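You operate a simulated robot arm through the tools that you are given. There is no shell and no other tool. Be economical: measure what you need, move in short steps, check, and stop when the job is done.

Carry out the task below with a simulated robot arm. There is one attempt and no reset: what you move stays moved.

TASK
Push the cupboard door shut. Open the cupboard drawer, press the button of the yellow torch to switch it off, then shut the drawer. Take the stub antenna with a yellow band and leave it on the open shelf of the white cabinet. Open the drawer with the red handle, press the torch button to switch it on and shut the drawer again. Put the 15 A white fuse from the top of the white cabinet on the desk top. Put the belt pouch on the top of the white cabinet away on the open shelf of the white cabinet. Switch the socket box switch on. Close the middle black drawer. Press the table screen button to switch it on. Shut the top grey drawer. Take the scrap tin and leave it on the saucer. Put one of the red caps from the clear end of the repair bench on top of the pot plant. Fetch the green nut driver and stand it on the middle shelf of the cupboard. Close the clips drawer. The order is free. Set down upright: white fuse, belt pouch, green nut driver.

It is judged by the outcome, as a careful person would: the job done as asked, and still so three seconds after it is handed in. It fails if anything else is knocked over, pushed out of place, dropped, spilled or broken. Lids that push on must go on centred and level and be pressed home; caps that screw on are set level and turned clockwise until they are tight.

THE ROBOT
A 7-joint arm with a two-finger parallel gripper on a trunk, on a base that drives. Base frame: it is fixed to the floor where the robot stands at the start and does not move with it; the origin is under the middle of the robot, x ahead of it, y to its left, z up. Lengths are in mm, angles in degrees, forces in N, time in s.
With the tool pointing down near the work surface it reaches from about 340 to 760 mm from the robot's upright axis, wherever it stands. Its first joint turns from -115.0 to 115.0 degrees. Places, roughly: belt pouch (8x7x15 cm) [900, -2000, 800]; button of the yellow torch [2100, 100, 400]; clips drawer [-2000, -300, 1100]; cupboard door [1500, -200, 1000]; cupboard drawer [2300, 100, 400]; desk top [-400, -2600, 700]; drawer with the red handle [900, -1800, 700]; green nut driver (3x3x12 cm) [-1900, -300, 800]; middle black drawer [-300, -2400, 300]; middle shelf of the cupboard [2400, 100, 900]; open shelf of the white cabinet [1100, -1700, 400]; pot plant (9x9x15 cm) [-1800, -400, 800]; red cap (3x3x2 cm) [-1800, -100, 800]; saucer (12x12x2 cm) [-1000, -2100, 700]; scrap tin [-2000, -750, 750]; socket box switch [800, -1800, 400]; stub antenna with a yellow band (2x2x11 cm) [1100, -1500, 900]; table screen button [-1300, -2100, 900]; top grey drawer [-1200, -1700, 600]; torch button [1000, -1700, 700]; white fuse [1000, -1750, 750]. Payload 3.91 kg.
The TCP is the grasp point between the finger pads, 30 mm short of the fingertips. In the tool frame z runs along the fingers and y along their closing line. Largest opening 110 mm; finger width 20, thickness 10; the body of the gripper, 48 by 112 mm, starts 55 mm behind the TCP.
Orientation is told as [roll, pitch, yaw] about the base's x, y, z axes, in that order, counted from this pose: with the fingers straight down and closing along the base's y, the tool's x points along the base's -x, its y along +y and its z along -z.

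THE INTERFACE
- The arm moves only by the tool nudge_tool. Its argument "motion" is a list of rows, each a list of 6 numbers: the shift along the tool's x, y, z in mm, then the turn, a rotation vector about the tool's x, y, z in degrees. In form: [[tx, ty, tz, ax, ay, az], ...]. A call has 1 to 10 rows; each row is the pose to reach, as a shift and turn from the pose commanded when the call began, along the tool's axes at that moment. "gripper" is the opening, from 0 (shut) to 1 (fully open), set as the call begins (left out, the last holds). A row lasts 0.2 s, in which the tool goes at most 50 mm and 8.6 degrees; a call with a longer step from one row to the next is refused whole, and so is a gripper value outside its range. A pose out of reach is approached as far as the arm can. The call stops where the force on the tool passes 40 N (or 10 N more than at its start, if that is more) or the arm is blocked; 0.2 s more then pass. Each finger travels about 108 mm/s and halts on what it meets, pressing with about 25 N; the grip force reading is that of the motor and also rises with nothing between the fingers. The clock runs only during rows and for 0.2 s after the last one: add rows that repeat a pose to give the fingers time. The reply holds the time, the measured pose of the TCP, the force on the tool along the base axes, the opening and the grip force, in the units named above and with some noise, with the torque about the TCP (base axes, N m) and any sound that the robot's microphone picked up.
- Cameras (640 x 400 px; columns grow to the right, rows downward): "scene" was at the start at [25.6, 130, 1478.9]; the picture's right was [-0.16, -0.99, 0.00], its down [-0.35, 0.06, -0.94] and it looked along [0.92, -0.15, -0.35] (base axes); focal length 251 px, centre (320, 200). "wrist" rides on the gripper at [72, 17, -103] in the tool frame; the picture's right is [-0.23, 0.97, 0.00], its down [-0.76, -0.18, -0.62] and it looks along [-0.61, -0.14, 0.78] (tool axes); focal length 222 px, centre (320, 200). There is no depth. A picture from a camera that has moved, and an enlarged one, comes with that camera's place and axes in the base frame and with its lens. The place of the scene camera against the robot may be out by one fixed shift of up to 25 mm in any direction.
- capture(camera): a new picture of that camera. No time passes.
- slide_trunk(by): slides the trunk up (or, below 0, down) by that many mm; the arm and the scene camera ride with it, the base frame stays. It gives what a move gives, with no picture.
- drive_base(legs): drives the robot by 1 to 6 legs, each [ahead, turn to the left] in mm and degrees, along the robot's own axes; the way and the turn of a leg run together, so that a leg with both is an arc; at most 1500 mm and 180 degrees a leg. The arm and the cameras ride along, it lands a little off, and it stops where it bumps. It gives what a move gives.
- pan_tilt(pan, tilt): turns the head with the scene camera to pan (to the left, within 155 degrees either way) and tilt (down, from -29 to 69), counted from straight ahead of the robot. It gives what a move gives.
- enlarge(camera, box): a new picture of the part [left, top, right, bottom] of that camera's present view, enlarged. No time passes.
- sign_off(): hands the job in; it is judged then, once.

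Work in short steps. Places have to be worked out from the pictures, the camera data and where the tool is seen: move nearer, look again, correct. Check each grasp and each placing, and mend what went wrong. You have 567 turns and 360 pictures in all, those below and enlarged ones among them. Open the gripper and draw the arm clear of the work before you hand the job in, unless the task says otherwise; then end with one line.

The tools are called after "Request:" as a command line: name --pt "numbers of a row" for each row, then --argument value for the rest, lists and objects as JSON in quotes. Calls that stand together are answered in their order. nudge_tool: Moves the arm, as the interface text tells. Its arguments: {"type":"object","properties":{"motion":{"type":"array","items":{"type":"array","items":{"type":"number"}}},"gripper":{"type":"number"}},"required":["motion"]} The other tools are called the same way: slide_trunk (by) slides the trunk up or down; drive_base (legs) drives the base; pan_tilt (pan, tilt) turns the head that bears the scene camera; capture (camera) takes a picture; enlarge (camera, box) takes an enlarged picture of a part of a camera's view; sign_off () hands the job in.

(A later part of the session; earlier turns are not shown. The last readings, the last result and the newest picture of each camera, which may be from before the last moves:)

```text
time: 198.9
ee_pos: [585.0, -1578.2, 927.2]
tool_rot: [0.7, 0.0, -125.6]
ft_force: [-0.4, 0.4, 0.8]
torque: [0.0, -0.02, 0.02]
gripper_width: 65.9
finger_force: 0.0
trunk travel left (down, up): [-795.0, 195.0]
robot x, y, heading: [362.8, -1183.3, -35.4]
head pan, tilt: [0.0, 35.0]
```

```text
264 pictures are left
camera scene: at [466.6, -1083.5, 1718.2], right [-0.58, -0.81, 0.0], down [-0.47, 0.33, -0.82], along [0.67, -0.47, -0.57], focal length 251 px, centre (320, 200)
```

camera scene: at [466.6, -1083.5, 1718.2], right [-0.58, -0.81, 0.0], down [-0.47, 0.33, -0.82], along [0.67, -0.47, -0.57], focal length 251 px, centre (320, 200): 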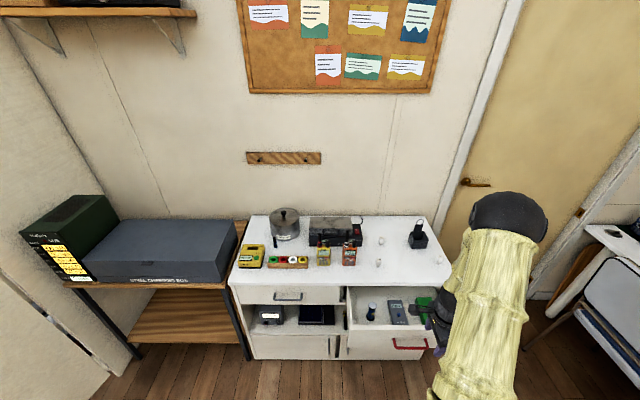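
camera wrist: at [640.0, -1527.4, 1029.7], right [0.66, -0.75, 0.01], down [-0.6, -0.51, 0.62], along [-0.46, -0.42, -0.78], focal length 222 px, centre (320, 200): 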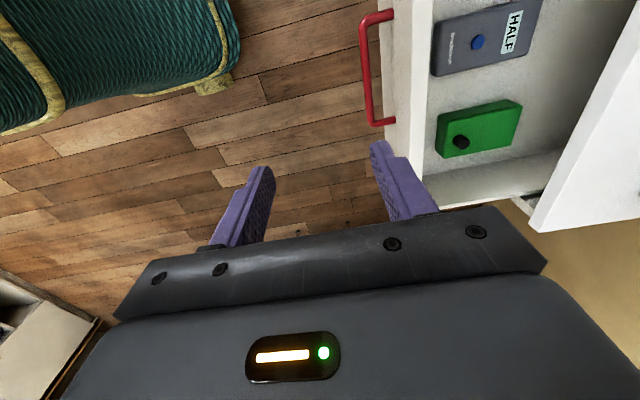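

I move the tool left and forward to see the torch from above.

Request:
nudge_tool --pt "40 20 0 0 0 0" --pt "80 45 0 0 0 0" --pt "115 75 0 0 0 0" --pt "150 105 0 0 0 0" --pt "175 140 0 0 0 0" --pt "180 160 0 0 0 0" --pt "180 160 0 0 0 0"

Request:
capture --camera "wrist"

```text
time: 200.5
ee_pos: [821.9, -1524.1, 929.6]
tool_rot: [0.7, -0.1, -125.6]
ft_force: [0.5, 0.0, 0.2]
torque: [0.02, -0.01, 0.0]
gripper_width: 66.0
finger_force: 0.2
trunk travel left (down, up): [-795.0, 195.0]
robot x, y, heading: [359.2, -1182.6, -35.4]
head pan, tilt: [0.0, 35.0]
```

```text
263 pictures are left
camera wrist: at [876.2, -1474.2, 1031.7], right [0.66, -0.75, 0.01], down [-0.6, -0.51, 0.62], along [-0.46, -0.42, -0.78], focal length 222 px, centre (320, 200)
```

wrist: 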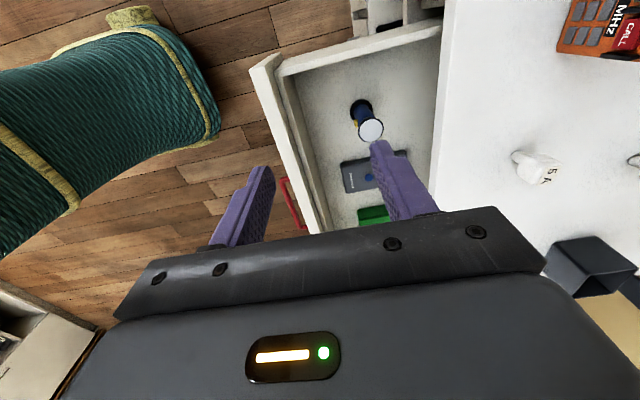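

Request:
enlarge --camera "scene" --box '[355, 295, 391, 325]'

Request:
enlarge --camera "wrist" --box '[335, 85, 400, 150]'

```text
13.33 times, centred on (373, 310) of scene
camera zoom: at [467.4, -1083.3, 1718.1], right [-0.58, -0.82, 0.0], down [-0.47, 0.33, -0.82], along [0.67, -0.47, -0.57], focal length 3343 px, centre (-387, -1267)
```

zoom: 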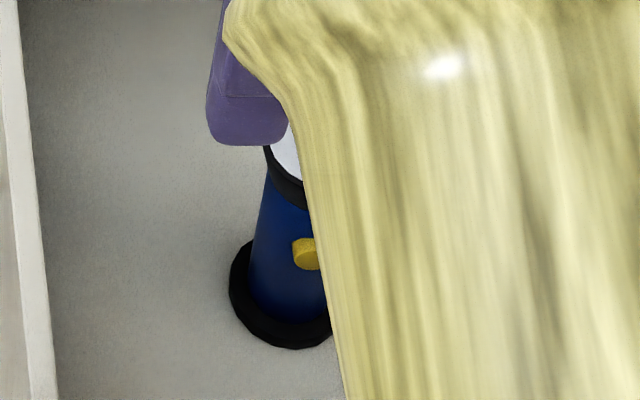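

```text
6.15 times, centred on (368, 118) of wrist
camera zoom: at [876.2, -1474.2, 1031.7], right [0.66, -0.75, 0.01], down [-0.6, -0.51, 0.62], along [-0.46, -0.42, -0.78], focal length 1367 px, centre (28, 708)
```

zoom: 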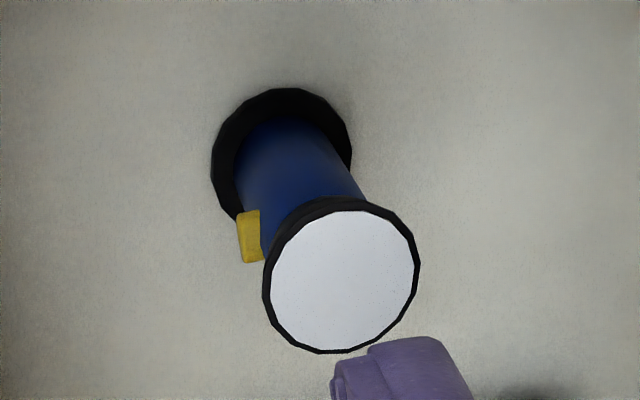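

The button stands proud toward me, about level with the head's rim. I move above the torch and tilt the tool 10° so the front finger will meet the button first.

Request:
nudge_tool --pt "-20 20 0 0 0 0" --pt "-40 40 20 -4 0 0" --pt "-60 56 50 -8 0 0" --pt "-60 56 90 -10.7 0 0" --pt "-60 56 120 -10.7 0 0" --pt "-60 56 120 -10.7 0 0" --gripper 0.65

Request:
capture --camera "wrist"

```text
time: 201.9
ee_pos: [832.9, -1606.8, 810.6]
tool_rot: [11.6, 0.0, -125.6]
ft_force: [-0.3, 1.0, 0.5]
torque: [-0.01, -0.01, 0.02]
gripper_width: 71.1
finger_force: 0.1
trunk travel left (down, up): [-795.0, 195.0]
robot x, y, heading: [361.4, -1178.6, -35.5]
head pan, tilt: [0.0, 35.0]
```

```text
260 pictures are left
camera wrist: at [870.7, -1545.2, 913.9], right [0.64, -0.74, 0.2], down [-0.69, -0.44, 0.58], along [-0.34, -0.5, -0.79], focal length 222 px, centre (320, 200)
```

wrist: 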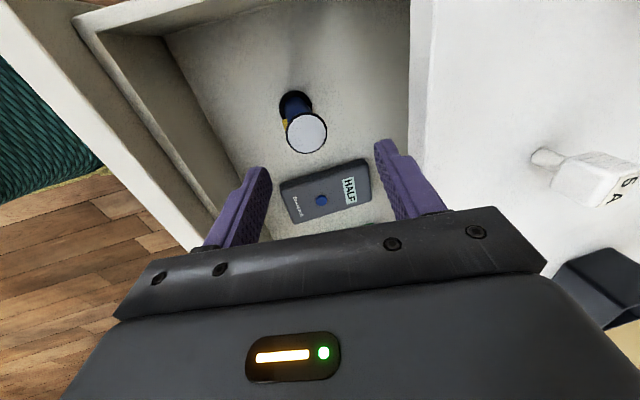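

Torch at u'1606, v'-830. I descend around it.

Request:
nudge_tool --pt "8 -6 30 0 0 0" --pt "8 -12 58 0 0 0" --pt "8 -16 76 0 0 0" --pt "8 -17 82 0 0 0" --pt "8 -17 82 0 0 0"

Request:
capture --camera "wrist"

Request:
capture --camera "scene"

```text
time: 203.1
ee_pos: [838.2, -1600.1, 725.6]
tool_rot: [11.5, 0.0, -125.6]
ft_force: [-0.2, -0.1, 0.6]
torque: [-0.03, -0.02, 0.01]
gripper_width: 71.3
finger_force: 0.0
trunk travel left (down, up): [-795.0, 195.0]
robot x, y, heading: [363.0, -1181.9, -35.5]
head pan, tilt: [0.0, 35.0]
```

```text
259 pictures are left
camera wrist: at [875.6, -1538.2, 830.2], right [0.64, -0.74, 0.19], down [-0.69, -0.44, 0.58], along [-0.34, -0.5, -0.79], focal length 222 px, centre (320, 200)
```

wrist: 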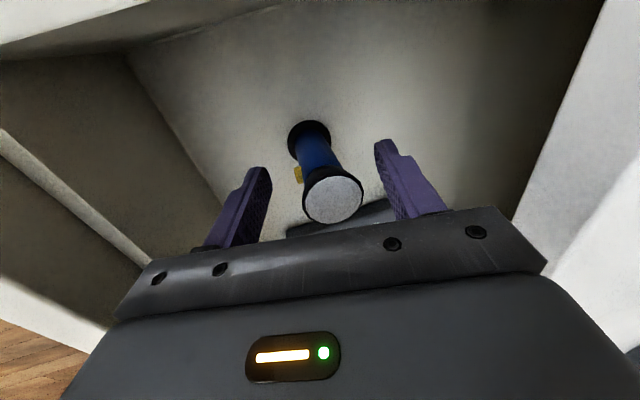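

```text
258 pictures are left
camera scene: at [467.5, -1083.4, 1718.1], right [-0.58, -0.82, 0.0], down [-0.47, 0.33, -0.82], along [0.67, -0.47, -0.57], focal length 251 px, centre (320, 200)
```

scene: 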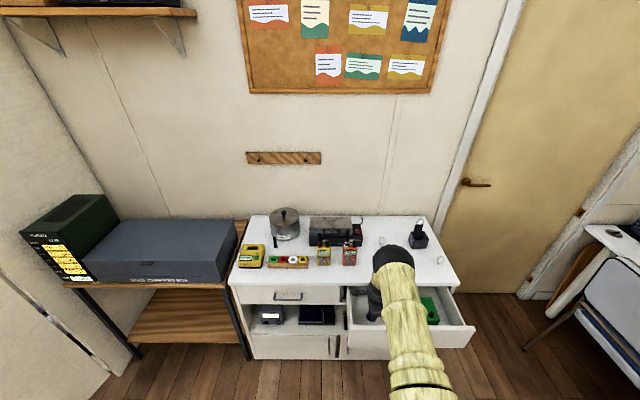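

Everything lines up (button z≈702 inside the front finger's pad). I close to squeeze.

Request:
nudge_tool --pt "0 0 0 0 0 0" --pt "0 0 0 0 0 0" --pt "0 0 0 0 0 0" --pt "0 0 0 0 0 0" --gripper 0

Request:
capture --camera "wrist"

```text
time: 204.1
ee_pos: [837.7, -1600.4, 726.6]
tool_rot: [11.6, 0.0, -125.6]
ft_force: [0.2, -0.8, 5.3]
torque: [-0.02, 0.04, -0.01]
gripper_width: 34.7
finger_force: 24.7
trunk travel left (down, up): [-795.0, 195.0]
robot x, y, heading: [365.5, -1184.0, -35.4]
head pan, tilt: [0.0, 35.0]
heard: click
```

```text
257 pictures are left
camera wrist: at [875.6, -1538.2, 830.9], right [0.64, -0.74, 0.2], down [-0.69, -0.44, 0.58], along [-0.34, -0.5, -0.79], focal length 222 px, centre (320, 200)
```

wrist: 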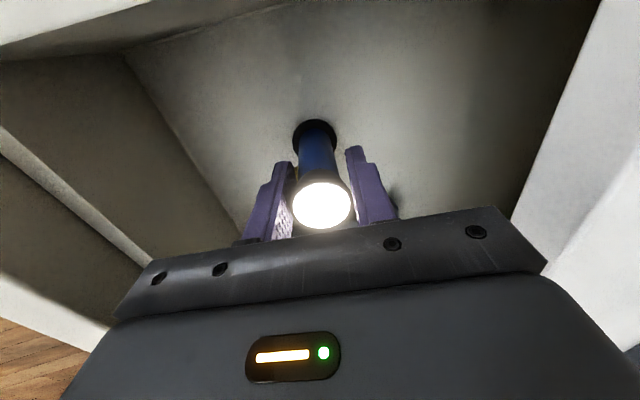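

Click, and the torch is lit. I open and rise straight up.

Request:
nudge_tool --pt "0 0 0 0 0 0" --pt "0 0 0 0 0 0" --pt "0 0 0 0 0 0" --gripper 0.65

Request:
nudge_tool --pt "0 8 -39 0 0 0" --pt "0 16 -78 0 0 0" --pt "0 24 -118 0 0 0" --pt "0 32 -158 0 0 0"

Request:
capture --camera "wrist"

```text
time: 204.9
ee_pos: [837.0, -1598.5, 726.1]
tool_rot: [11.5, 0.1, -125.6]
ft_force: [-0.4, 0.8, 0.5]
torque: [0.0, 0.04, 0.04]
gripper_width: 71.1
finger_force: 0.1
trunk travel left (down, up): [-795.0, 195.0]
robot x, y, heading: [360.3, -1184.4, -35.3]
head pan, tilt: [0.0, 35.0]
```

```text
time: 205.9
ee_pos: [836.1, -1600.0, 888.3]
tool_rot: [11.5, -0.1, -125.7]
ft_force: [-0.6, 0.7, -1.1]
torque: [0.0, -0.03, -0.04]
gripper_width: 71.3
finger_force: 0.0
trunk travel left (down, up): [-795.0, 195.0]
robot x, y, heading: [362.2, -1183.1, -35.5]
head pan, tilt: [0.0, 35.0]
```

```text
256 pictures are left
camera wrist: at [874.6, -1538.2, 991.6], right [0.64, -0.74, 0.19], down [-0.69, -0.44, 0.58], along [-0.34, -0.5, -0.79], focal length 222 px, centre (320, 200)
```

wrist: 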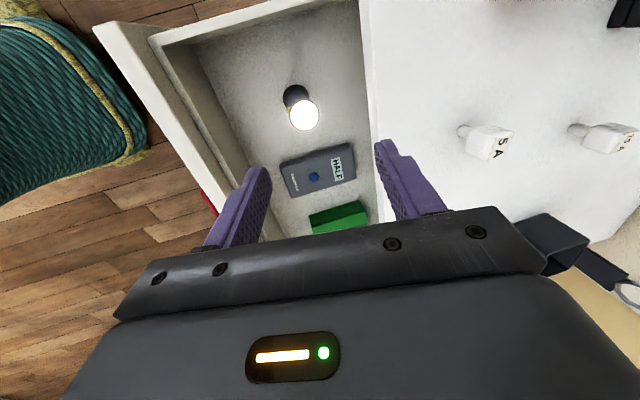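

Torch lit and upright. To shut the drawer I retreat, level the tool again, and will push the front with the closed fingertips.

Request:
nudge_tool --pt "-20 -38 -8 0 0 0" --pt "-40 -76 -16 0 0 0" --pt "-60 -114 -24 0 0 0" --pt "-80 -152 -32 0 0 0" --pt "-100 -190 -38 0 0 0" --pt "-127 -216 -44 0 0 0" --pt "-127 -216 -44 0 0 0" --gripper 0

Request:
nudge_tool --pt "0 0 0 -8.5 0 0" --pt "0 0 0 -17 0 0" --pt "0 0 0 -25.5 0 0" --pt "0 0 0 -34 0 0" --pt "0 0 0 -42.5 0 0" --pt "0 0 0 -51 0 0" --pt "0 0 0 -59.5 0 0" --pt "0 0 0 -68 0 0" --pt "0 0 0 -76 0 0" --pt "0 0 0 -78.5 0 0"

```text
time: 207.5
ee_pos: [585.2, -1575.4, 886.8]
tool_rot: [11.5, 0.1, -125.3]
ft_force: [0.0, 0.4, 0.4]
torque: [0.02, 0.06, -0.01]
gripper_width: 0.0
finger_force: 25.2
trunk travel left (down, up): [-795.0, 195.0]
robot x, y, heading: [362.0, -1181.4, -35.3]
head pan, tilt: [0.0, 35.0]
```

```text
time: 209.7
ee_pos: [583.7, -1572.9, 887.8]
tool_rot: [90.1, -0.1, -125.5]
ft_force: [-0.7, -0.1, -0.4]
torque: [0.0, 0.03, -0.03]
gripper_width: 0.3
finger_force: 24.8
trunk travel left (down, up): [-795.0, 195.0]
robot x, y, heading: [360.7, -1185.3, -35.3]
head pan, tilt: [0.0, 35.0]
```

Request:
slide_trunk --by -151

Request:
capture --camera "wrist"

```text
time: 211.4
ee_pos: [584.2, -1575.2, 736.3]
tool_rot: [90.0, 0.0, -125.7]
ft_force: [0.5, -0.3, 0.7]
torque: [0.05, 0.01, 0.01]
gripper_width: 0.0
finger_force: 24.7
trunk travel left (down, up): [-644.0, 346.0]
robot x, y, heading: [365.8, -1188.5, -35.4]
head pan, tilt: [0.0, 35.0]
```

```text
255 pictures are left
camera wrist: at [541.7, -1455.4, 752.6], right [-0.13, -0.18, 0.97], down [-0.95, -0.26, -0.18], along [0.28, -0.95, -0.14], focal length 222 px, centre (320, 200)
```

wrist: 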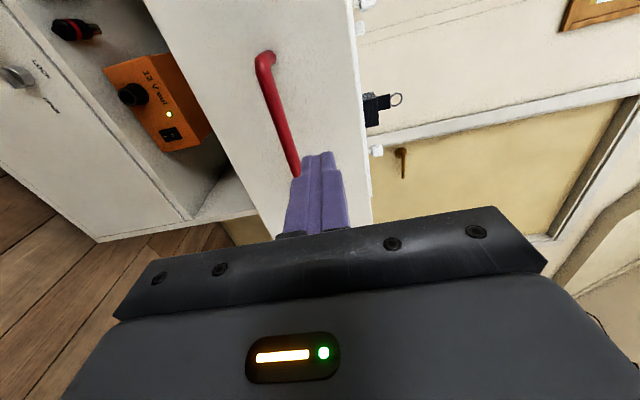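

Request:
nudge_tool --pt "0 0 25 0 0 0" --pt "0 0 50 0 0 0" --pt "0 0 75 0 0 0" --pt "0 0 100 0 0 0" --pt "0 0 125 0 0 0" --pt "0 0 150 0 0 0" --pt "0 0 175 0 0 0" --pt "0 0 200 0 0 0" --pt "0 0 225 0 0 0" --pt "0 0 240 0 0 0"

Request:
nudge_tool --pt "0 0 8 0 0 0" --pt "0 0 16 0 0 0" --pt "0 0 24 0 0 0" --pt "0 0 32 0 0 0" --pt "0 0 40 0 0 0"

Request:
capture --camera "scene"

```text
time: 213.6
ee_pos: [779.4, -1714.9, 737.5]
tool_rot: [90.0, 0.0, -125.6]
ft_force: [-0.3, -0.6, 0.5]
torque: [-0.06, -0.03, 0.0]
gripper_width: 0.0
finger_force: 25.5
trunk travel left (down, up): [-644.0, 346.0]
robot x, y, heading: [365.0, -1186.2, -35.5]
head pan, tilt: [0.0, 35.0]
```

```text
time: 214.8
ee_pos: [803.2, -1732.4, 735.8]
tool_rot: [90.1, 0.0, -125.5]
ft_force: [-16.5, 14.8, 11.5]
torque: [-0.32, -0.18, -0.17]
gripper_width: 0.0
finger_force: 25.1
trunk travel left (down, up): [-644.0, 346.0]
robot x, y, heading: [360.1, -1185.3, -35.4]
head pan, tilt: [0.0, 35.0]
stopped in row 5: the force on the tool passed its limit at 54 N (the readings are from after the stop); the commanded pose is now the measured one
```

```text
254 pictures are left
camera scene: at [463.5, -1079.8, 1567.4], right [-0.58, -0.82, 0.0], down [-0.47, 0.33, -0.82], along [0.67, -0.48, -0.57], focal length 251 px, centre (320, 200)
```

scene: 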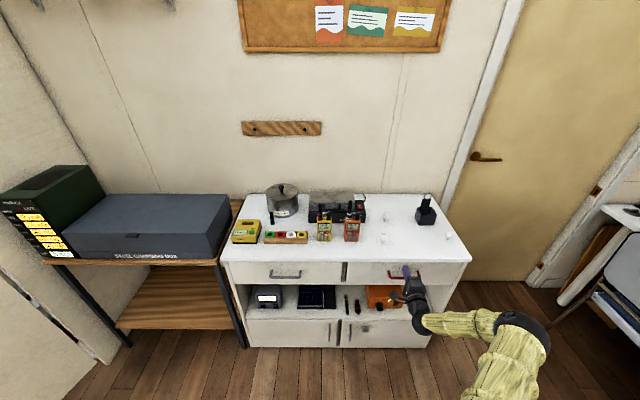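

Drawer is shut. Next the belt pouch: I withdraw, raise high, and turn the tool to a 45° forward-down attitude.

Request:
nudge_tool --pt "0 0 -20 0 0 0" --pt "0 0 -60 0 0 0" --pt "0 0 -100 0 0 0"

Request:
slide_trunk --by 330

Request:
nudge_tool --pt "0 0 0 0 0 -8.5" --pt "0 0 0 0 0 -17" --pt "0 0 0 0 0 -25.5" --pt "0 0 0 0 0 -34" --pt "0 0 0 0 0 -42.5" --pt "0 0 0 0 0 -51" --pt "0 0 0 0 0 -59.5" --pt "0 0 0 0 0 -68" --pt "0 0 0 0 0 -76.5" --pt "0 0 0 0 0 -85"

Request:
nudge_tool --pt "0 0 0 0 0 -5" --pt "0 0 0 0 0 -5"

Request:
nudge_tool --pt "0 0 0 0 8.5 0" --pt "0 0 0 0 17 0" --pt "0 0 0 0 25.5 0" --pt "0 0 0 0 34 0" --pt "0 0 0 0 42.5 0" --pt "0 0 0 0 45 0"

```text
time: 215.6
ee_pos: [724.6, -1673.6, 734.9]
tool_rot: [89.9, -0.1, -125.5]
ft_force: [0.1, 0.5, 0.6]
torque: [-0.01, 0.02, 0.0]
gripper_width: 0.2
finger_force: 24.9
trunk travel left (down, up): [-644.0, 346.0]
robot x, y, heading: [359.5, -1183.5, -35.7]
head pan, tilt: [0.0, 35.0]
```

```text
time: 218.8
ee_pos: [723.9, -1675.2, 1064.3]
tool_rot: [89.8, 0.0, -125.5]
ft_force: [0.2, 0.0, -0.6]
torque: [0.03, 0.01, -0.02]
gripper_width: 0.0
finger_force: 24.6
trunk travel left (down, up): [-974.0, 16.0]
robot x, y, heading: [364.2, -1181.9, -35.3]
head pan, tilt: [0.0, 35.0]
```

```text
time: 221.0
ee_pos: [724.4, -1675.3, 1063.8]
tool_rot: [86.4, -85.2, -122.0]
ft_force: [0.0, -0.9, -0.6]
torque: [-0.02, 0.0, -0.01]
gripper_width: 0.0
finger_force: 25.0
trunk travel left (down, up): [-974.0, 16.0]
robot x, y, heading: [364.7, -1179.6, -35.4]
head pan, tilt: [0.0, 35.0]
```

```text
time: 221.6
ee_pos: [724.1, -1674.5, 1063.8]
tool_rot: [-16.6, -89.7, -19.2]
ft_force: [-1.4, -0.4, 0.6]
torque: [-0.01, -0.01, 0.03]
gripper_width: 0.3
finger_force: 25.0
trunk travel left (down, up): [-974.0, 16.0]
robot x, y, heading: [361.9, -1185.8, -35.5]
head pan, tilt: [0.0, 35.0]
```

```text
time: 223.0
ee_pos: [724.4, -1676.7, 1065.1]
tool_rot: [0.0, -44.6, -35.6]
ft_force: [0.1, -0.2, 0.2]
torque: [0.02, 0.01, 0.0]
gripper_width: 0.0
finger_force: 26.0
trunk travel left (down, up): [-974.0, 16.0]
robot x, y, heading: [362.5, -1183.9, -35.4]
head pan, tilt: [0.0, 35.0]
```

Request:
drive_base --legs '[[0, -52], [365, 0], [0, 52]]'

Request:
capture --camera "wrist"

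Request:
capture --camera "scene"

```text
time: 232.4
ee_pos: [747.2, -2037.2, 1064.6]
tool_rot: [0.0, -44.7, -34.9]
ft_force: [0.8, 0.1, 1.2]
torque: [0.01, 0.0, 0.0]
gripper_width: 0.0
finger_force: 24.8
trunk travel left (down, up): [-974.0, 16.0]
robot x, y, heading: [378.8, -1550.0, -34.9]
head pan, tilt: [0.0, 35.0]
```

```text
253 pictures are left
camera wrist: at [655.1, -1951.9, 1085.9], right [0.69, 0.71, 0.16], down [-0.02, -0.2, 0.98], along [0.72, -0.68, -0.13], focal length 222 px, centre (320, 200)
```

wrist: 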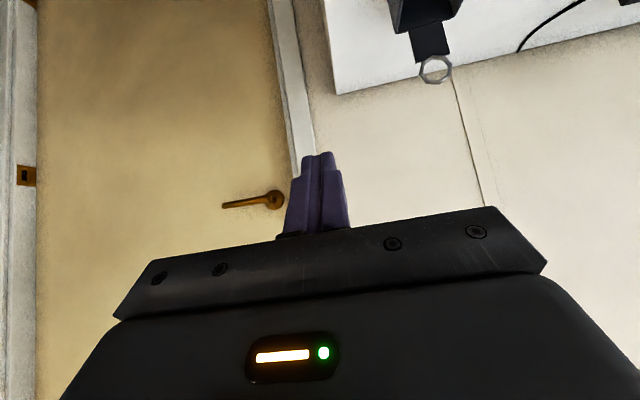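

```text
252 pictures are left
camera scene: at [483.2, -1447.5, 1897.1], right [-0.57, -0.82, 0.0], down [-0.47, 0.33, -0.82], along [0.67, -0.47, -0.57], focal length 251 px, centre (320, 200)
```

scene: 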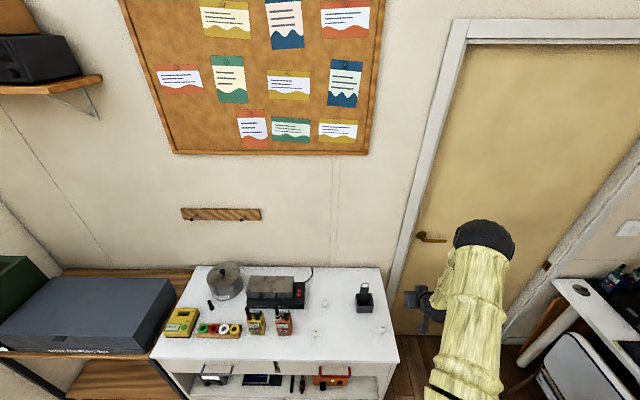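

Request:
nudge_tool --pt "15 35 5 0 0 0" --pt "30 70 15 0 0 0" --pt "45 105 25 0 0 0" --pt "60 140 32 0 0 0" --pt "60 140 32 0 0 0" --gripper 1

Request:
capture --camera "wrist"

```text
time: 233.6
ee_pos: [811.8, -1912.1, 998.2]
tool_rot: [0.0, -44.7, -35.0]
ft_force: [-0.2, -0.8, -0.5]
torque: [-0.01, 0.02, -0.02]
gripper_width: 109.9
finger_force: 0.0
trunk travel left (down, up): [-974.0, 16.0]
robot x, y, heading: [380.2, -1550.8, -34.8]
head pan, tilt: [0.0, 35.0]
```

```text
251 pictures are left
camera wrist: at [718.5, -1825.3, 1019.1], right [0.69, 0.71, 0.16], down [-0.02, -0.2, 0.98], along [0.72, -0.68, -0.13], focal length 222 px, centre (320, 200)
```

wrist: 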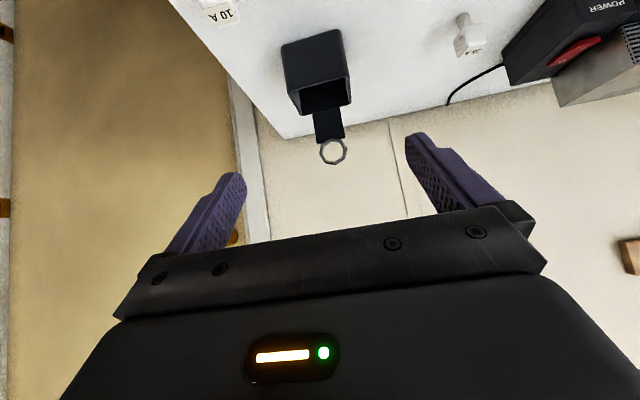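

Request:
enlarge --camera "wrist" --box '[240, 0, 400, 170]'

```text
2.35 times, centred on (320, 85) of wrist
camera zoom: at [718.5, -1825.3, 1019.1], right [0.69, 0.71, 0.16], down [-0.02, -0.2, 0.98], along [0.72, -0.68, -0.13], focal length 523 px, centre (320, 471)
```

zoom: 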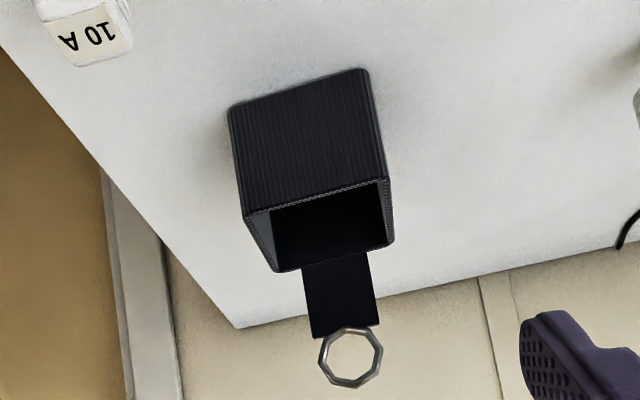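

Pouch box: front face u'≈1885, v' from -1138 to -1062, table top about z 778. I approach along the 45° line, stopping short to check.

Request:
nudge_tool --pt "10 0 40 0 0 0" --pt "20 0 80 0 0 0" --pt "20 0 120 0 0 0" --pt "20 0 150 0 0 0" --pt "20 0 150 0 0 0"

Request:
capture --camera "wrist"

Request:
enlarge --camera "scene" --box '[280, 240, 440, 340]'

```text
time: 234.8
ee_pos: [885.4, -1964.4, 879.0]
tool_rot: [0.1, -44.7, -35.0]
ft_force: [0.5, 0.9, 0.9]
torque: [0.03, 0.0, 0.02]
gripper_width: 109.9
finger_force: 0.1
trunk travel left (down, up): [-974.0, 16.0]
robot x, y, heading: [381.2, -1547.6, -34.4]
head pan, tilt: [0.0, 35.0]
```

```text
249 pictures are left
camera wrist: at [793.2, -1878.0, 900.6], right [0.69, 0.71, 0.16], down [-0.02, -0.2, 0.98], along [0.72, -0.68, -0.13], focal length 222 px, centre (320, 200)
```

wrist: 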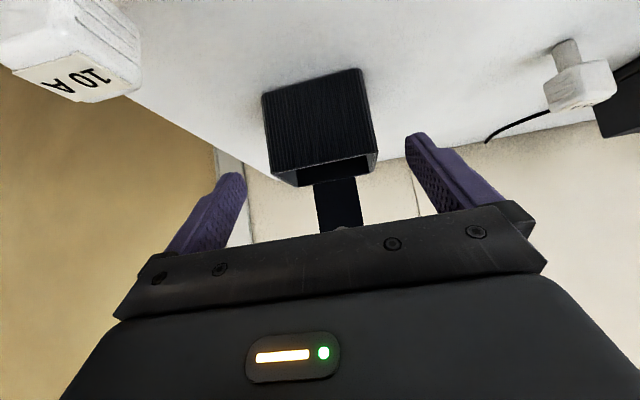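

```text
4.00 times, centred on (360, 290) of scene
camera zoom: at [483.0, -1447.4, 1897.1], right [-0.57, -0.82, 0.0], down [-0.47, 0.33, -0.82], along [0.67, -0.47, -0.57], focal length 1003 px, centre (160, -160)
```

zoom: 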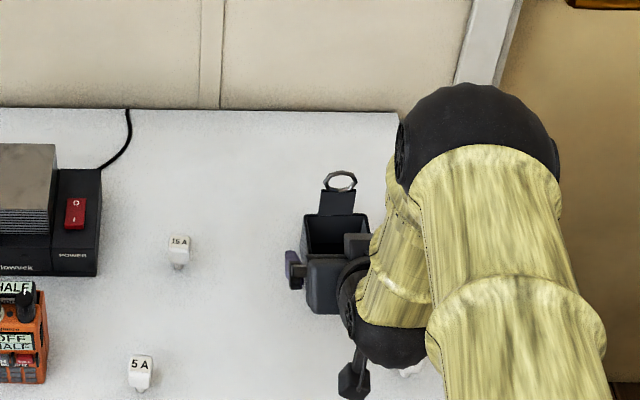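

Second view fixes it: top z≈797, pouch centre u'≈1900, v'≈-1098, rim z≈855. I advance 62 mm along the tool and grip.

Request:
nudge_tool --pt "0 2 25 0 0 0" --pt "0 2 50 0 0 0" --pt "-1 2 62 0 0 0" --pt "-1 2 62 0 0 0"

Request:
capture --camera "wrist"

```text
time: 235.8
ee_pos: [925.2, -1987.4, 834.1]
tool_rot: [0.0, -44.7, -34.9]
ft_force: [0.1, -0.4, 0.5]
torque: [0.02, -0.01, 0.03]
gripper_width: 109.8
finger_force: 0.0
trunk travel left (down, up): [-974.0, 16.0]
robot x, y, heading: [378.8, -1546.7, -34.8]
head pan, tilt: [0.0, 35.0]
```

```text
247 pictures are left
camera wrist: at [831.1, -1901.9, 856.6], right [0.69, 0.71, 0.16], down [-0.02, -0.2, 0.98], along [0.72, -0.68, -0.13], focal length 222 px, centre (320, 200)
```

wrist: 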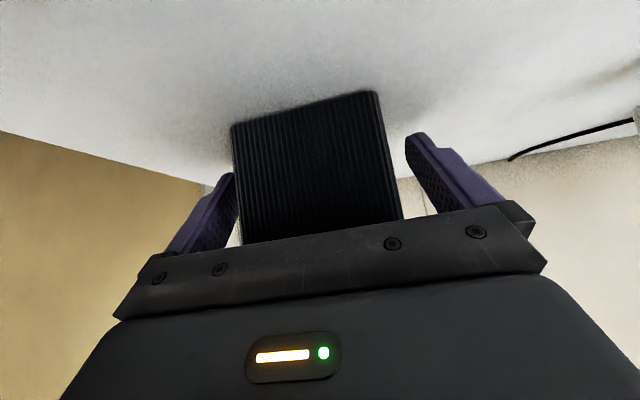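

Request:
nudge_tool --pt "0 0 0 0 0 0" --pt "0 0 0 0 0 0" --pt "0 0 0 0 0 0" --gripper 0

Request:
nudge_tool --pt "-4 0 -4 0 0 0" --pt "-14 0 -14 0 0 0" --pt "-35 0 -35 0 0 0" --pt "-65 0 -65 0 0 0"

Request:
capture --camera "wrist"

```text
time: 236.6
ee_pos: [923.8, -1987.1, 834.9]
tool_rot: [0.0, -44.7, -34.9]
ft_force: [-0.8, 0.2, 0.0]
torque: [0.02, -0.04, 0.02]
gripper_width: 73.8
finger_force: 24.3
trunk travel left (down, up): [-974.0, 16.0]
robot x, y, heading: [378.2, -1546.6, -34.5]
head pan, tilt: [0.0, 35.0]
```

```text
time: 237.6
ee_pos: [924.4, -1986.3, 929.4]
tool_rot: [0.0, -44.7, -34.8]
ft_force: [-0.4, -0.4, -1.6]
torque: [0.01, 0.01, -0.01]
gripper_width: 73.9
finger_force: 25.5
trunk travel left (down, up): [-974.0, 16.0]
robot x, y, heading: [379.6, -1549.5, -34.6]
head pan, tilt: [0.0, 35.0]
```

```text
246 pictures are left
camera wrist: at [831.5, -1901.4, 950.3], right [0.69, 0.71, 0.16], down [-0.02, -0.2, 0.98], along [0.72, -0.68, -0.13], focal length 222 px, centre (320, 200)
```

wrist: 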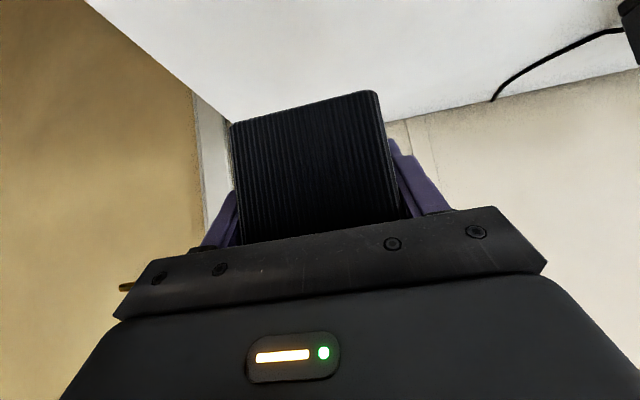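

The pouch is held firmly, base 37 mm below the TCP. I back off 320 mm and lower to shelf height in front of the gap right of the orange box.

Request:
drive_base --legs '[[-320, 0]]'

Request:
slide_trunk --by -400

Request:
slide_trunk --by -100

Request:
capture --camera "wrist"

Request:
capture --camera "scene"

```text
time: 240.0
ee_pos: [662.7, -1807.0, 928.1]
tool_rot: [0.0, -44.7, -34.9]
ft_force: [1.1, 0.1, -0.9]
torque: [0.02, 0.01, 0.03]
gripper_width: 73.6
finger_force: 25.0
trunk travel left (down, up): [-974.0, 16.0]
robot x, y, heading: [116.2, -1367.1, -34.7]
head pan, tilt: [0.0, 35.0]
```

```text
time: 243.8
ee_pos: [662.5, -1805.9, 529.0]
tool_rot: [0.1, -44.7, -34.9]
ft_force: [-0.3, 0.5, -1.8]
torque: [0.03, 0.0, -0.04]
gripper_width: 73.7
finger_force: 25.2
trunk travel left (down, up): [-574.0, 416.0]
robot x, y, heading: [116.9, -1370.0, -34.6]
head pan, tilt: [0.0, 35.0]
```

```text
time: 245.2
ee_pos: [664.0, -1806.0, 428.5]
tool_rot: [0.0, -44.7, -34.9]
ft_force: [0.2, 0.1, -1.1]
torque: [0.03, 0.03, -0.02]
gripper_width: 73.6
finger_force: 25.1
trunk travel left (down, up): [-474.0, 516.0]
robot x, y, heading: [112.2, -1367.1, -34.9]
head pan, tilt: [0.0, 35.0]
```

```text
245 pictures are left
camera wrist: at [571.1, -1721.1, 449.8], right [0.69, 0.71, 0.16], down [-0.02, -0.2, 0.98], along [0.72, -0.68, -0.13], focal length 222 px, centre (320, 200)
```

wrist: 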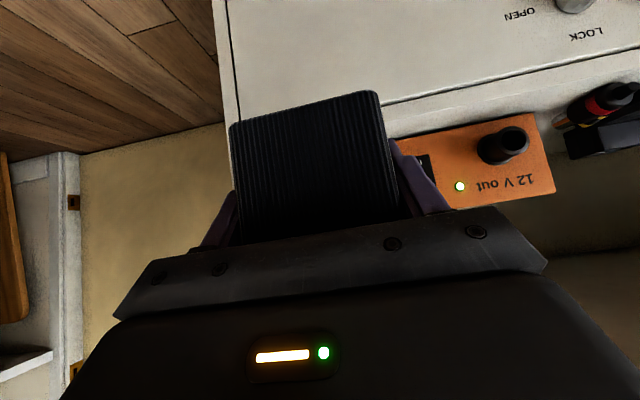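

```text
244 pictures are left
camera scene: at [222.3, -1266.6, 1397.1], right [-0.57, -0.82, 0.0], down [-0.47, 0.33, -0.82], along [0.67, -0.47, -0.57], focal length 251 px, centre (320, 200)
```

scene: 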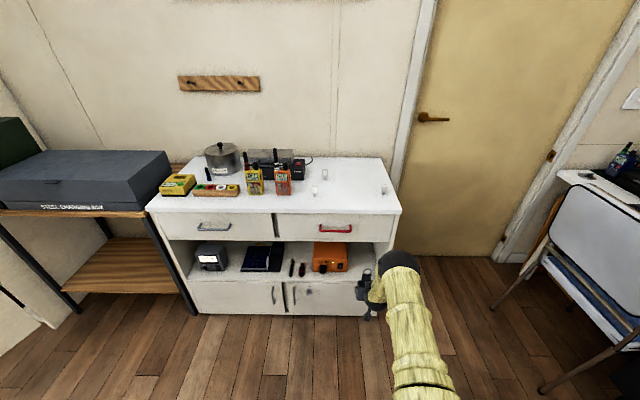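

Clearances check out on both sides. I drive forward 130 mm into the shelf opening.

Request:
drive_base --legs '[[130, 0]]'

Request:
capture --camera "wrist"

Request:
enlarge --camera "scene" --box '[260, 200, 420, 300]'

```text
time: 246.5
ee_pos: [769.6, -1879.8, 428.0]
tool_rot: [0.0, -44.7, -35.0]
ft_force: [0.8, 0.2, -0.7]
torque: [0.01, -0.02, 0.01]
gripper_width: 73.9
finger_force: 25.0
trunk travel left (down, up): [-474.0, 516.0]
robot x, y, heading: [224.1, -1442.1, -34.9]
head pan, tilt: [0.0, 35.0]
```

```text
243 pictures are left
camera wrist: at [677.8, -1795.5, 449.7], right [0.69, 0.71, 0.16], down [-0.02, -0.2, 0.98], along [0.72, -0.68, -0.13], focal length 222 px, centre (320, 200)
```

wrist: 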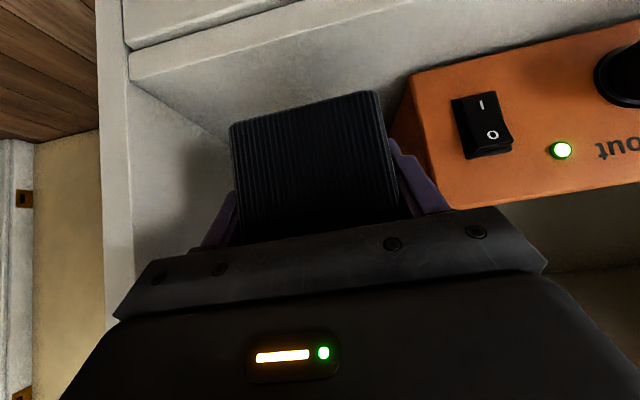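

```text
4.00 times, centred on (340, 250) of scene
camera zoom: at [329.4, -1340.9, 1397.1], right [-0.57, -0.82, 0.0], down [-0.47, 0.33, -0.82], along [0.67, -0.47, -0.57], focal length 1003 px, centre (240, 0)
```

zoom: 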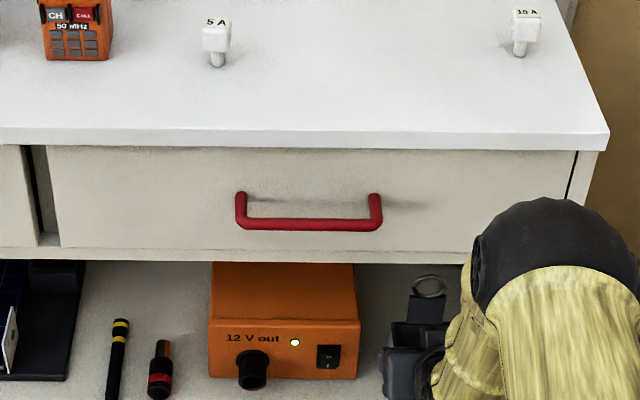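

Well centred in the gap. I lower to the shelf.

Request:
nudge_tool --pt "7 0 8 0 0 0" --pt "14 0 15 0 0 0" --pt "18 0 19 0 0 0" --pt "20 0 20.5 0 0 0" --pt "21 0 22 0 0 0" --pt "22.5 0 23 0 0 0" --pt "23.5 0 24 0 0 0" --pt "24.5 0 25 0 0 0"

```text
time: 248.3
ee_pos: [770.6, -1881.0, 393.4]
tool_rot: [0.0, -44.7, -35.0]
ft_force: [0.7, 0.2, -1.3]
torque: [-0.01, 0.02, 0.03]
gripper_width: 73.6
finger_force: 25.2
trunk travel left (down, up): [-474.0, 516.0]
robot x, y, heading: [226.1, -1442.2, -34.9]
head pan, tilt: [0.0, 35.0]
```

Request:
nudge_tool --pt "1 0 1 0 0 0" --pt "2 0 2 0 0 0" --pt "3 0 3 0 0 0" --pt "4 0 4 0 0 0" --pt "5 0 5 0 0 0"

Request:
capture --camera "wrist"

```text
time: 249.5
ee_pos: [770.4, -1881.0, 387.5]
tool_rot: [0.0, -44.9, -35.0]
ft_force: [-4.6, 3.4, 12.8]
torque: [0.72, 0.09, 0.18]
gripper_width: 73.9
finger_force: 24.2
trunk travel left (down, up): [-474.0, 516.0]
robot x, y, heading: [225.9, -1444.9, -34.8]
head pan, tilt: [0.0, 35.0]
```

```text
241 pictures are left
camera wrist: at [678.2, -1795.8, 409.2], right [0.69, 0.71, 0.16], down [-0.02, -0.2, 0.98], along [0.72, -0.68, -0.13], focal length 222 px, centre (320, 200)
```

wrist: 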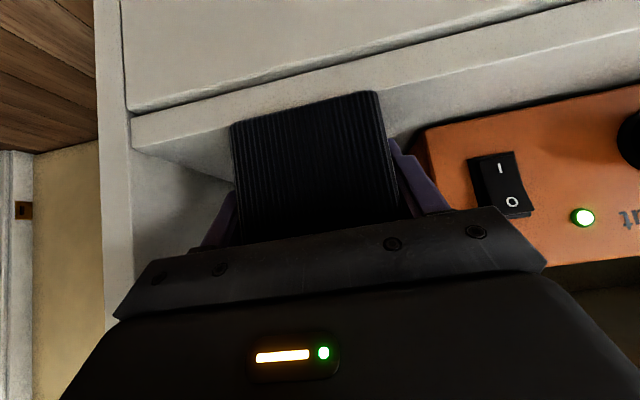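

The pouch's front edge is close to the shelf edge; I lift 4 mm, move 22 mm deeper and set it down.

Request:
nudge_tool --pt "-4 0 -4 0 0 0" --pt "-12 0 4 0 0 0" --pt "-20 0 12 0 0 0" --pt "-18 0 14 0 0 0" --pt "-16 0 16 0 0 0"

Request:
nudge_tool --pt "0 0 0 0 0 0" --pt "0 0 0 0 0 0" --gripper 0.82

Request:
capture --camera "wrist"

```text
time: 250.7
ee_pos: [788.8, -1894.2, 388.3]
tool_rot: [-0.1, -44.8, -35.0]
ft_force: [-2.6, 3.2, 10.5]
torque: [0.54, 0.05, 0.16]
gripper_width: 73.6
finger_force: 25.5
trunk travel left (down, up): [-474.0, 516.0]
robot x, y, heading: [225.3, -1440.2, -34.9]
head pan, tilt: [0.0, 35.0]
```

```text
time: 251.3
ee_pos: [788.2, -1893.9, 386.0]
tool_rot: [-0.1, -44.7, -35.0]
ft_force: [-0.3, 0.1, -0.1]
torque: [-0.02, 0.01, -0.02]
gripper_width: 90.2
finger_force: 0.1
trunk travel left (down, up): [-474.0, 516.0]
robot x, y, heading: [225.2, -1445.6, -34.7]
head pan, tilt: [0.0, 35.0]
```

```text
240 pictures are left
camera wrist: at [696.3, -1808.7, 407.8], right [0.69, 0.71, 0.16], down [-0.02, -0.2, 0.98], along [0.72, -0.68, -0.13], focal length 222 px, centre (320, 200)
```

wrist: 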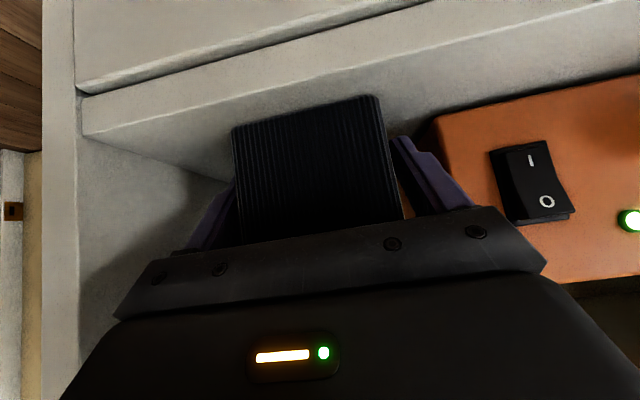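

Released and standing; a strip of shelf now shows in front. I back straight out along the tool axis.

Request:
nudge_tool --pt "0 0 -25 0 0 0" --pt "0 0 -60 0 0 0" --pt "20 0 -100 0 0 0" --pt "30 0 -130 0 0 0"

Request:
capture --camera "wrist"

```text
time: 252.3
ee_pos: [695.7, -1829.1, 457.6]
tool_rot: [-0.2, -44.8, -35.1]
ft_force: [0.2, -0.1, 0.3]
torque: [0.01, 0.0, -0.01]
gripper_width: 90.2
finger_force: 0.1
trunk travel left (down, up): [-474.0, 516.0]
robot x, y, heading: [225.2, -1445.2, -35.0]
head pan, tilt: [0.0, 35.0]
```

```text
239 pictures are left
camera wrist: at [603.1, -1744.2, 479.9], right [0.69, 0.7, 0.16], down [-0.02, -0.2, 0.98], along [0.72, -0.68, -0.13], focal length 222 px, centre (320, 200)
```

wrist: 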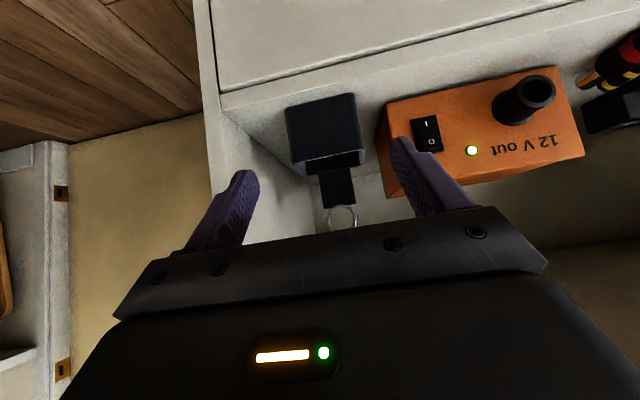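

The pouch stands upright on the shelf. Next the 15 A fuse: I raise and point the tool down.

Request:
nudge_tool --pt "30 0 -30 0 0 0" --pt "60 0 -60 0 0 0"

Request:
slide_trunk --by 400

Request:
nudge_tool --pt "0 0 0 0 8 0" --pt "0 0 0 0 16 0" --pt "0 0 0 0 24 0" --pt "0 0 0 0 32 0" --pt "0 0 0 0 40 0" --pt "0 0 0 0 44.8 0" --pt "0 0 0 0 44.8 0" --gripper 0.5

Request:
slide_trunk --by 110

Request:
capture --camera "scene"

```text
time: 252.9
ee_pos: [626.7, -1780.5, 458.9]
tool_rot: [0.1, -44.7, -34.9]
ft_force: [-0.9, -0.3, 0.7]
torque: [0.01, -0.03, 0.02]
gripper_width: 90.3
finger_force: 0.0
trunk travel left (down, up): [-474.0, 516.0]
robot x, y, heading: [224.0, -1442.6, -34.8]
head pan, tilt: [0.0, 35.0]
```

```text
time: 256.8
ee_pos: [627.7, -1780.0, 858.8]
tool_rot: [0.0, -44.7, -34.9]
ft_force: [0.0, -1.3, -0.5]
torque: [-0.04, 0.0, 0.01]
gripper_width: 89.9
finger_force: 0.1
trunk travel left (down, up): [-874.0, 116.0]
robot x, y, heading: [224.8, -1441.7, -34.6]
head pan, tilt: [0.0, 35.0]
```

```text
time: 258.4
ee_pos: [626.3, -1781.0, 858.7]
tool_rot: [0.0, 0.3, -35.0]
ft_force: [0.5, -0.6, 0.2]
torque: [0.01, 0.0, 0.02]
gripper_width: 55.2
finger_force: 0.1
trunk travel left (down, up): [-874.0, 116.0]
robot x, y, heading: [224.5, -1439.9, -34.7]
head pan, tilt: [0.0, 35.0]
```

```text
time: 259.8
ee_pos: [627.3, -1781.2, 968.7]
tool_rot: [0.0, 0.1, -35.0]
ft_force: [0.2, -0.2, 0.0]
torque: [-0.01, 0.0, 0.0]
gripper_width: 55.0
finger_force: 0.1
trunk travel left (down, up): [-984.0, 6.0]
robot x, y, heading: [225.3, -1444.4, -34.6]
head pan, tilt: [0.0, 35.0]
```

```text
238 pictures are left
camera scene: at [329.6, -1341.0, 1907.1], right [-0.57, -0.82, 0.0], down [-0.47, 0.33, -0.82], along [0.67, -0.47, -0.57], focal length 251 px, centre (320, 200)
```

scene: 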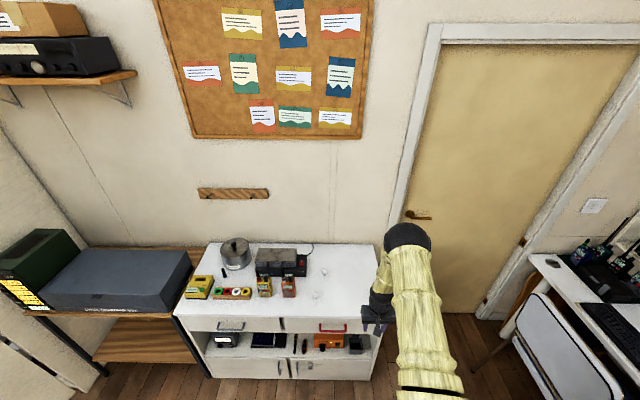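

Request:
drive_base --legs '[[190, 0]]'

Request:
nudge_tool --pt "-20 40 0 0 0 0" --pt "-40 80 0 0 0 0" --pt "-60 120 0 0 0 0" --pt "-80 155 0 0 0 0" --pt "-100 170 0 0 0 0" --pt "-100 170 0 0 0 0"

Request:
capture --camera "wrist"

```text
time: 261.5
ee_pos: [782.6, -1890.5, 968.1]
tool_rot: [0.0, 0.1, -35.1]
ft_force: [0.6, 0.7, 0.2]
torque: [0.07, 0.0, 0.0]
gripper_width: 55.0
finger_force: 0.0
trunk travel left (down, up): [-984.0, 6.0]
robot x, y, heading: [383.1, -1550.4, -35.0]
head pan, tilt: [0.0, 35.0]
```

```text
time: 262.9
ee_pos: [962.4, -1807.5, 968.4]
tool_rot: [-0.1, 0.1, -35.1]
ft_force: [0.5, 0.6, 1.0]
torque: [-0.01, 0.0, -0.03]
gripper_width: 55.2
finger_force: 0.1
trunk travel left (down, up): [-984.0, 6.0]
robot x, y, heading: [381.8, -1550.8, -35.0]
head pan, tilt: [0.0, 35.0]
```

```text
237 pictures are left
camera wrist: at [912.8, -1752.0, 1071.1], right [0.75, 0.67, 0.0], down [0.52, -0.58, 0.62], along [0.41, -0.46, -0.78], focal length 222 px, centre (320, 200)
```

wrist: 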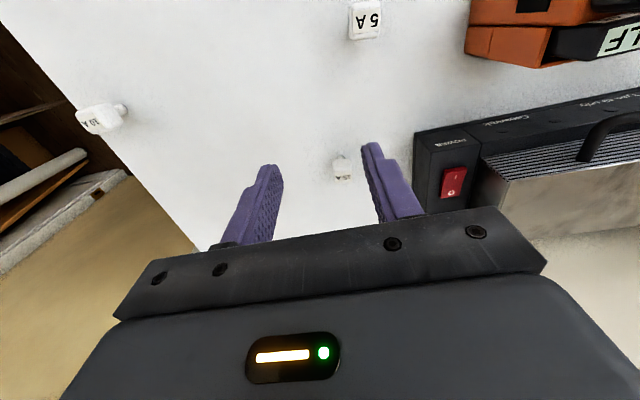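

Request:
nudge_tool --pt "-35 5 20 0 0 0" --pt "-70 10 45 0 0 0" --pt "-74 10 75 0 0 0" --pt "-74 10 75 0 0 0"

Request:
capture --camera "wrist"

```text
time: 263.9
ee_pos: [1019.2, -1836.6, 897.8]
tool_rot: [0.0, 0.2, -34.9]
ft_force: [-0.8, -0.6, -0.4]
torque: [0.02, -0.01, -0.01]
gripper_width: 54.9
finger_force: 0.0
out of reach, approached as far as the arm can: row 3, 4
trunk travel left (down, up): [-984.0, 6.0]
robot x, y, heading: [382.4, -1554.9, -34.8]
head pan, tilt: [0.0, 35.0]
```

```text
236 pictures are left
camera wrist: at [968.5, -1782.2, 1000.6], right [0.75, 0.67, 0.0], down [0.52, -0.58, 0.62], along [0.41, -0.46, -0.78], focal length 222 px, centre (320, 200)
```

wrist: 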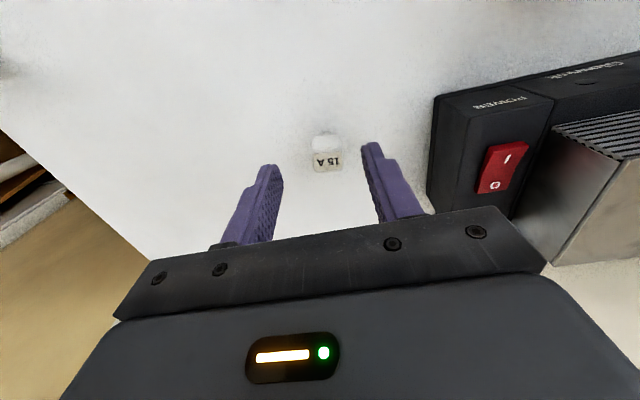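

"15 A" confirmed. The arm is at its reach limit, so I draw in 60 mm and drive 60 mm forward, then look again.

Request:
nudge_tool --pt "30 0 -10 0 0 0" --pt "60 0 -20 0 0 0"

Request:
drive_base --legs '[[70, 0]]'

Request:
capture --camera "wrist"

```text
time: 264.5
ee_pos: [970.1, -1803.0, 919.4]
tool_rot: [0.0, -0.1, -35.0]
ft_force: [0.0, 0.0, -0.1]
torque: [0.02, 0.0, 0.02]
gripper_width: 54.9
finger_force: 0.0
trunk travel left (down, up): [-984.0, 6.0]
robot x, y, heading: [379.4, -1549.2, -34.8]
head pan, tilt: [0.0, 35.0]
```

```text
time: 265.6
ee_pos: [1027.6, -1843.4, 917.2]
tool_rot: [0.0, 0.2, -35.0]
ft_force: [-0.1, -1.4, 0.8]
torque: [0.0, 0.0, -0.01]
gripper_width: 54.8
finger_force: 0.0
trunk travel left (down, up): [-984.0, 6.0]
robot x, y, heading: [437.6, -1592.7, -35.0]
head pan, tilt: [0.0, 35.0]
```

```text
235 pictures are left
camera wrist: at [978.2, -1788.4, 1020.2], right [0.74, 0.67, 0.0], down [0.52, -0.58, 0.62], along [0.41, -0.46, -0.78], focal length 222 px, centre (320, 200)
```

wrist: 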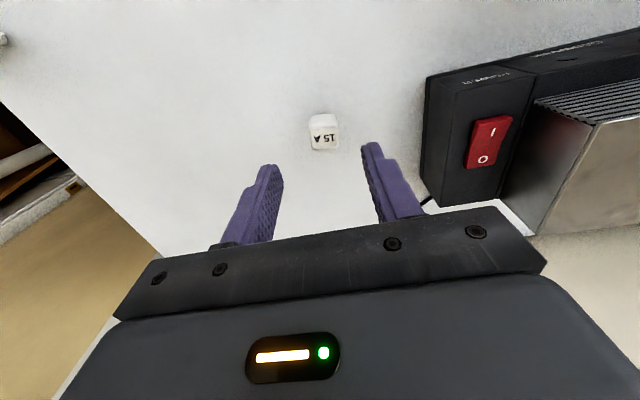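

Request:
nudge_tool --pt "-2 4 40 0 0 0" --pt "-2 4 70 0 0 0" --pt "-2 4 85 0 0 0" --pt "-2 4 85 0 0 0"

Request:
capture --camera "wrist"

```text
time: 266.6
ee_pos: [1029.9, -1840.6, 833.7]
tool_rot: [0.0, 0.1, -34.9]
ft_force: [1.1, 0.5, -0.6]
torque: [-0.02, 0.01, -0.01]
gripper_width: 55.0
finger_force: 0.1
trunk travel left (down, up): [-984.0, 6.0]
robot x, y, heading: [435.9, -1590.3, -34.6]
head pan, tilt: [0.0, 35.0]
```

```text
234 pictures are left
camera wrist: at [981.0, -1785.7, 935.3], right [0.74, 0.67, 0.0], down [0.52, -0.58, 0.62], along [0.41, -0.46, -0.78], focal length 222 px, centre (320, 200)
```

wrist: 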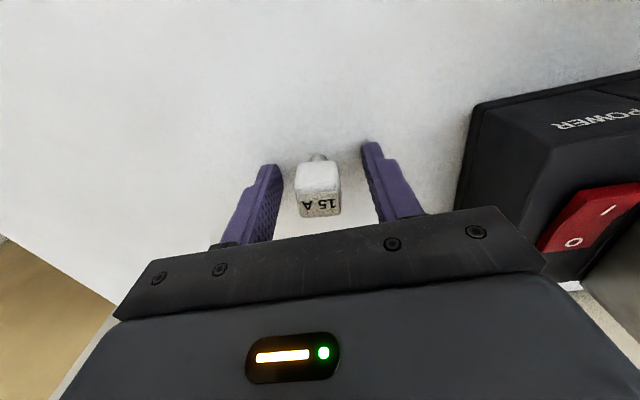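

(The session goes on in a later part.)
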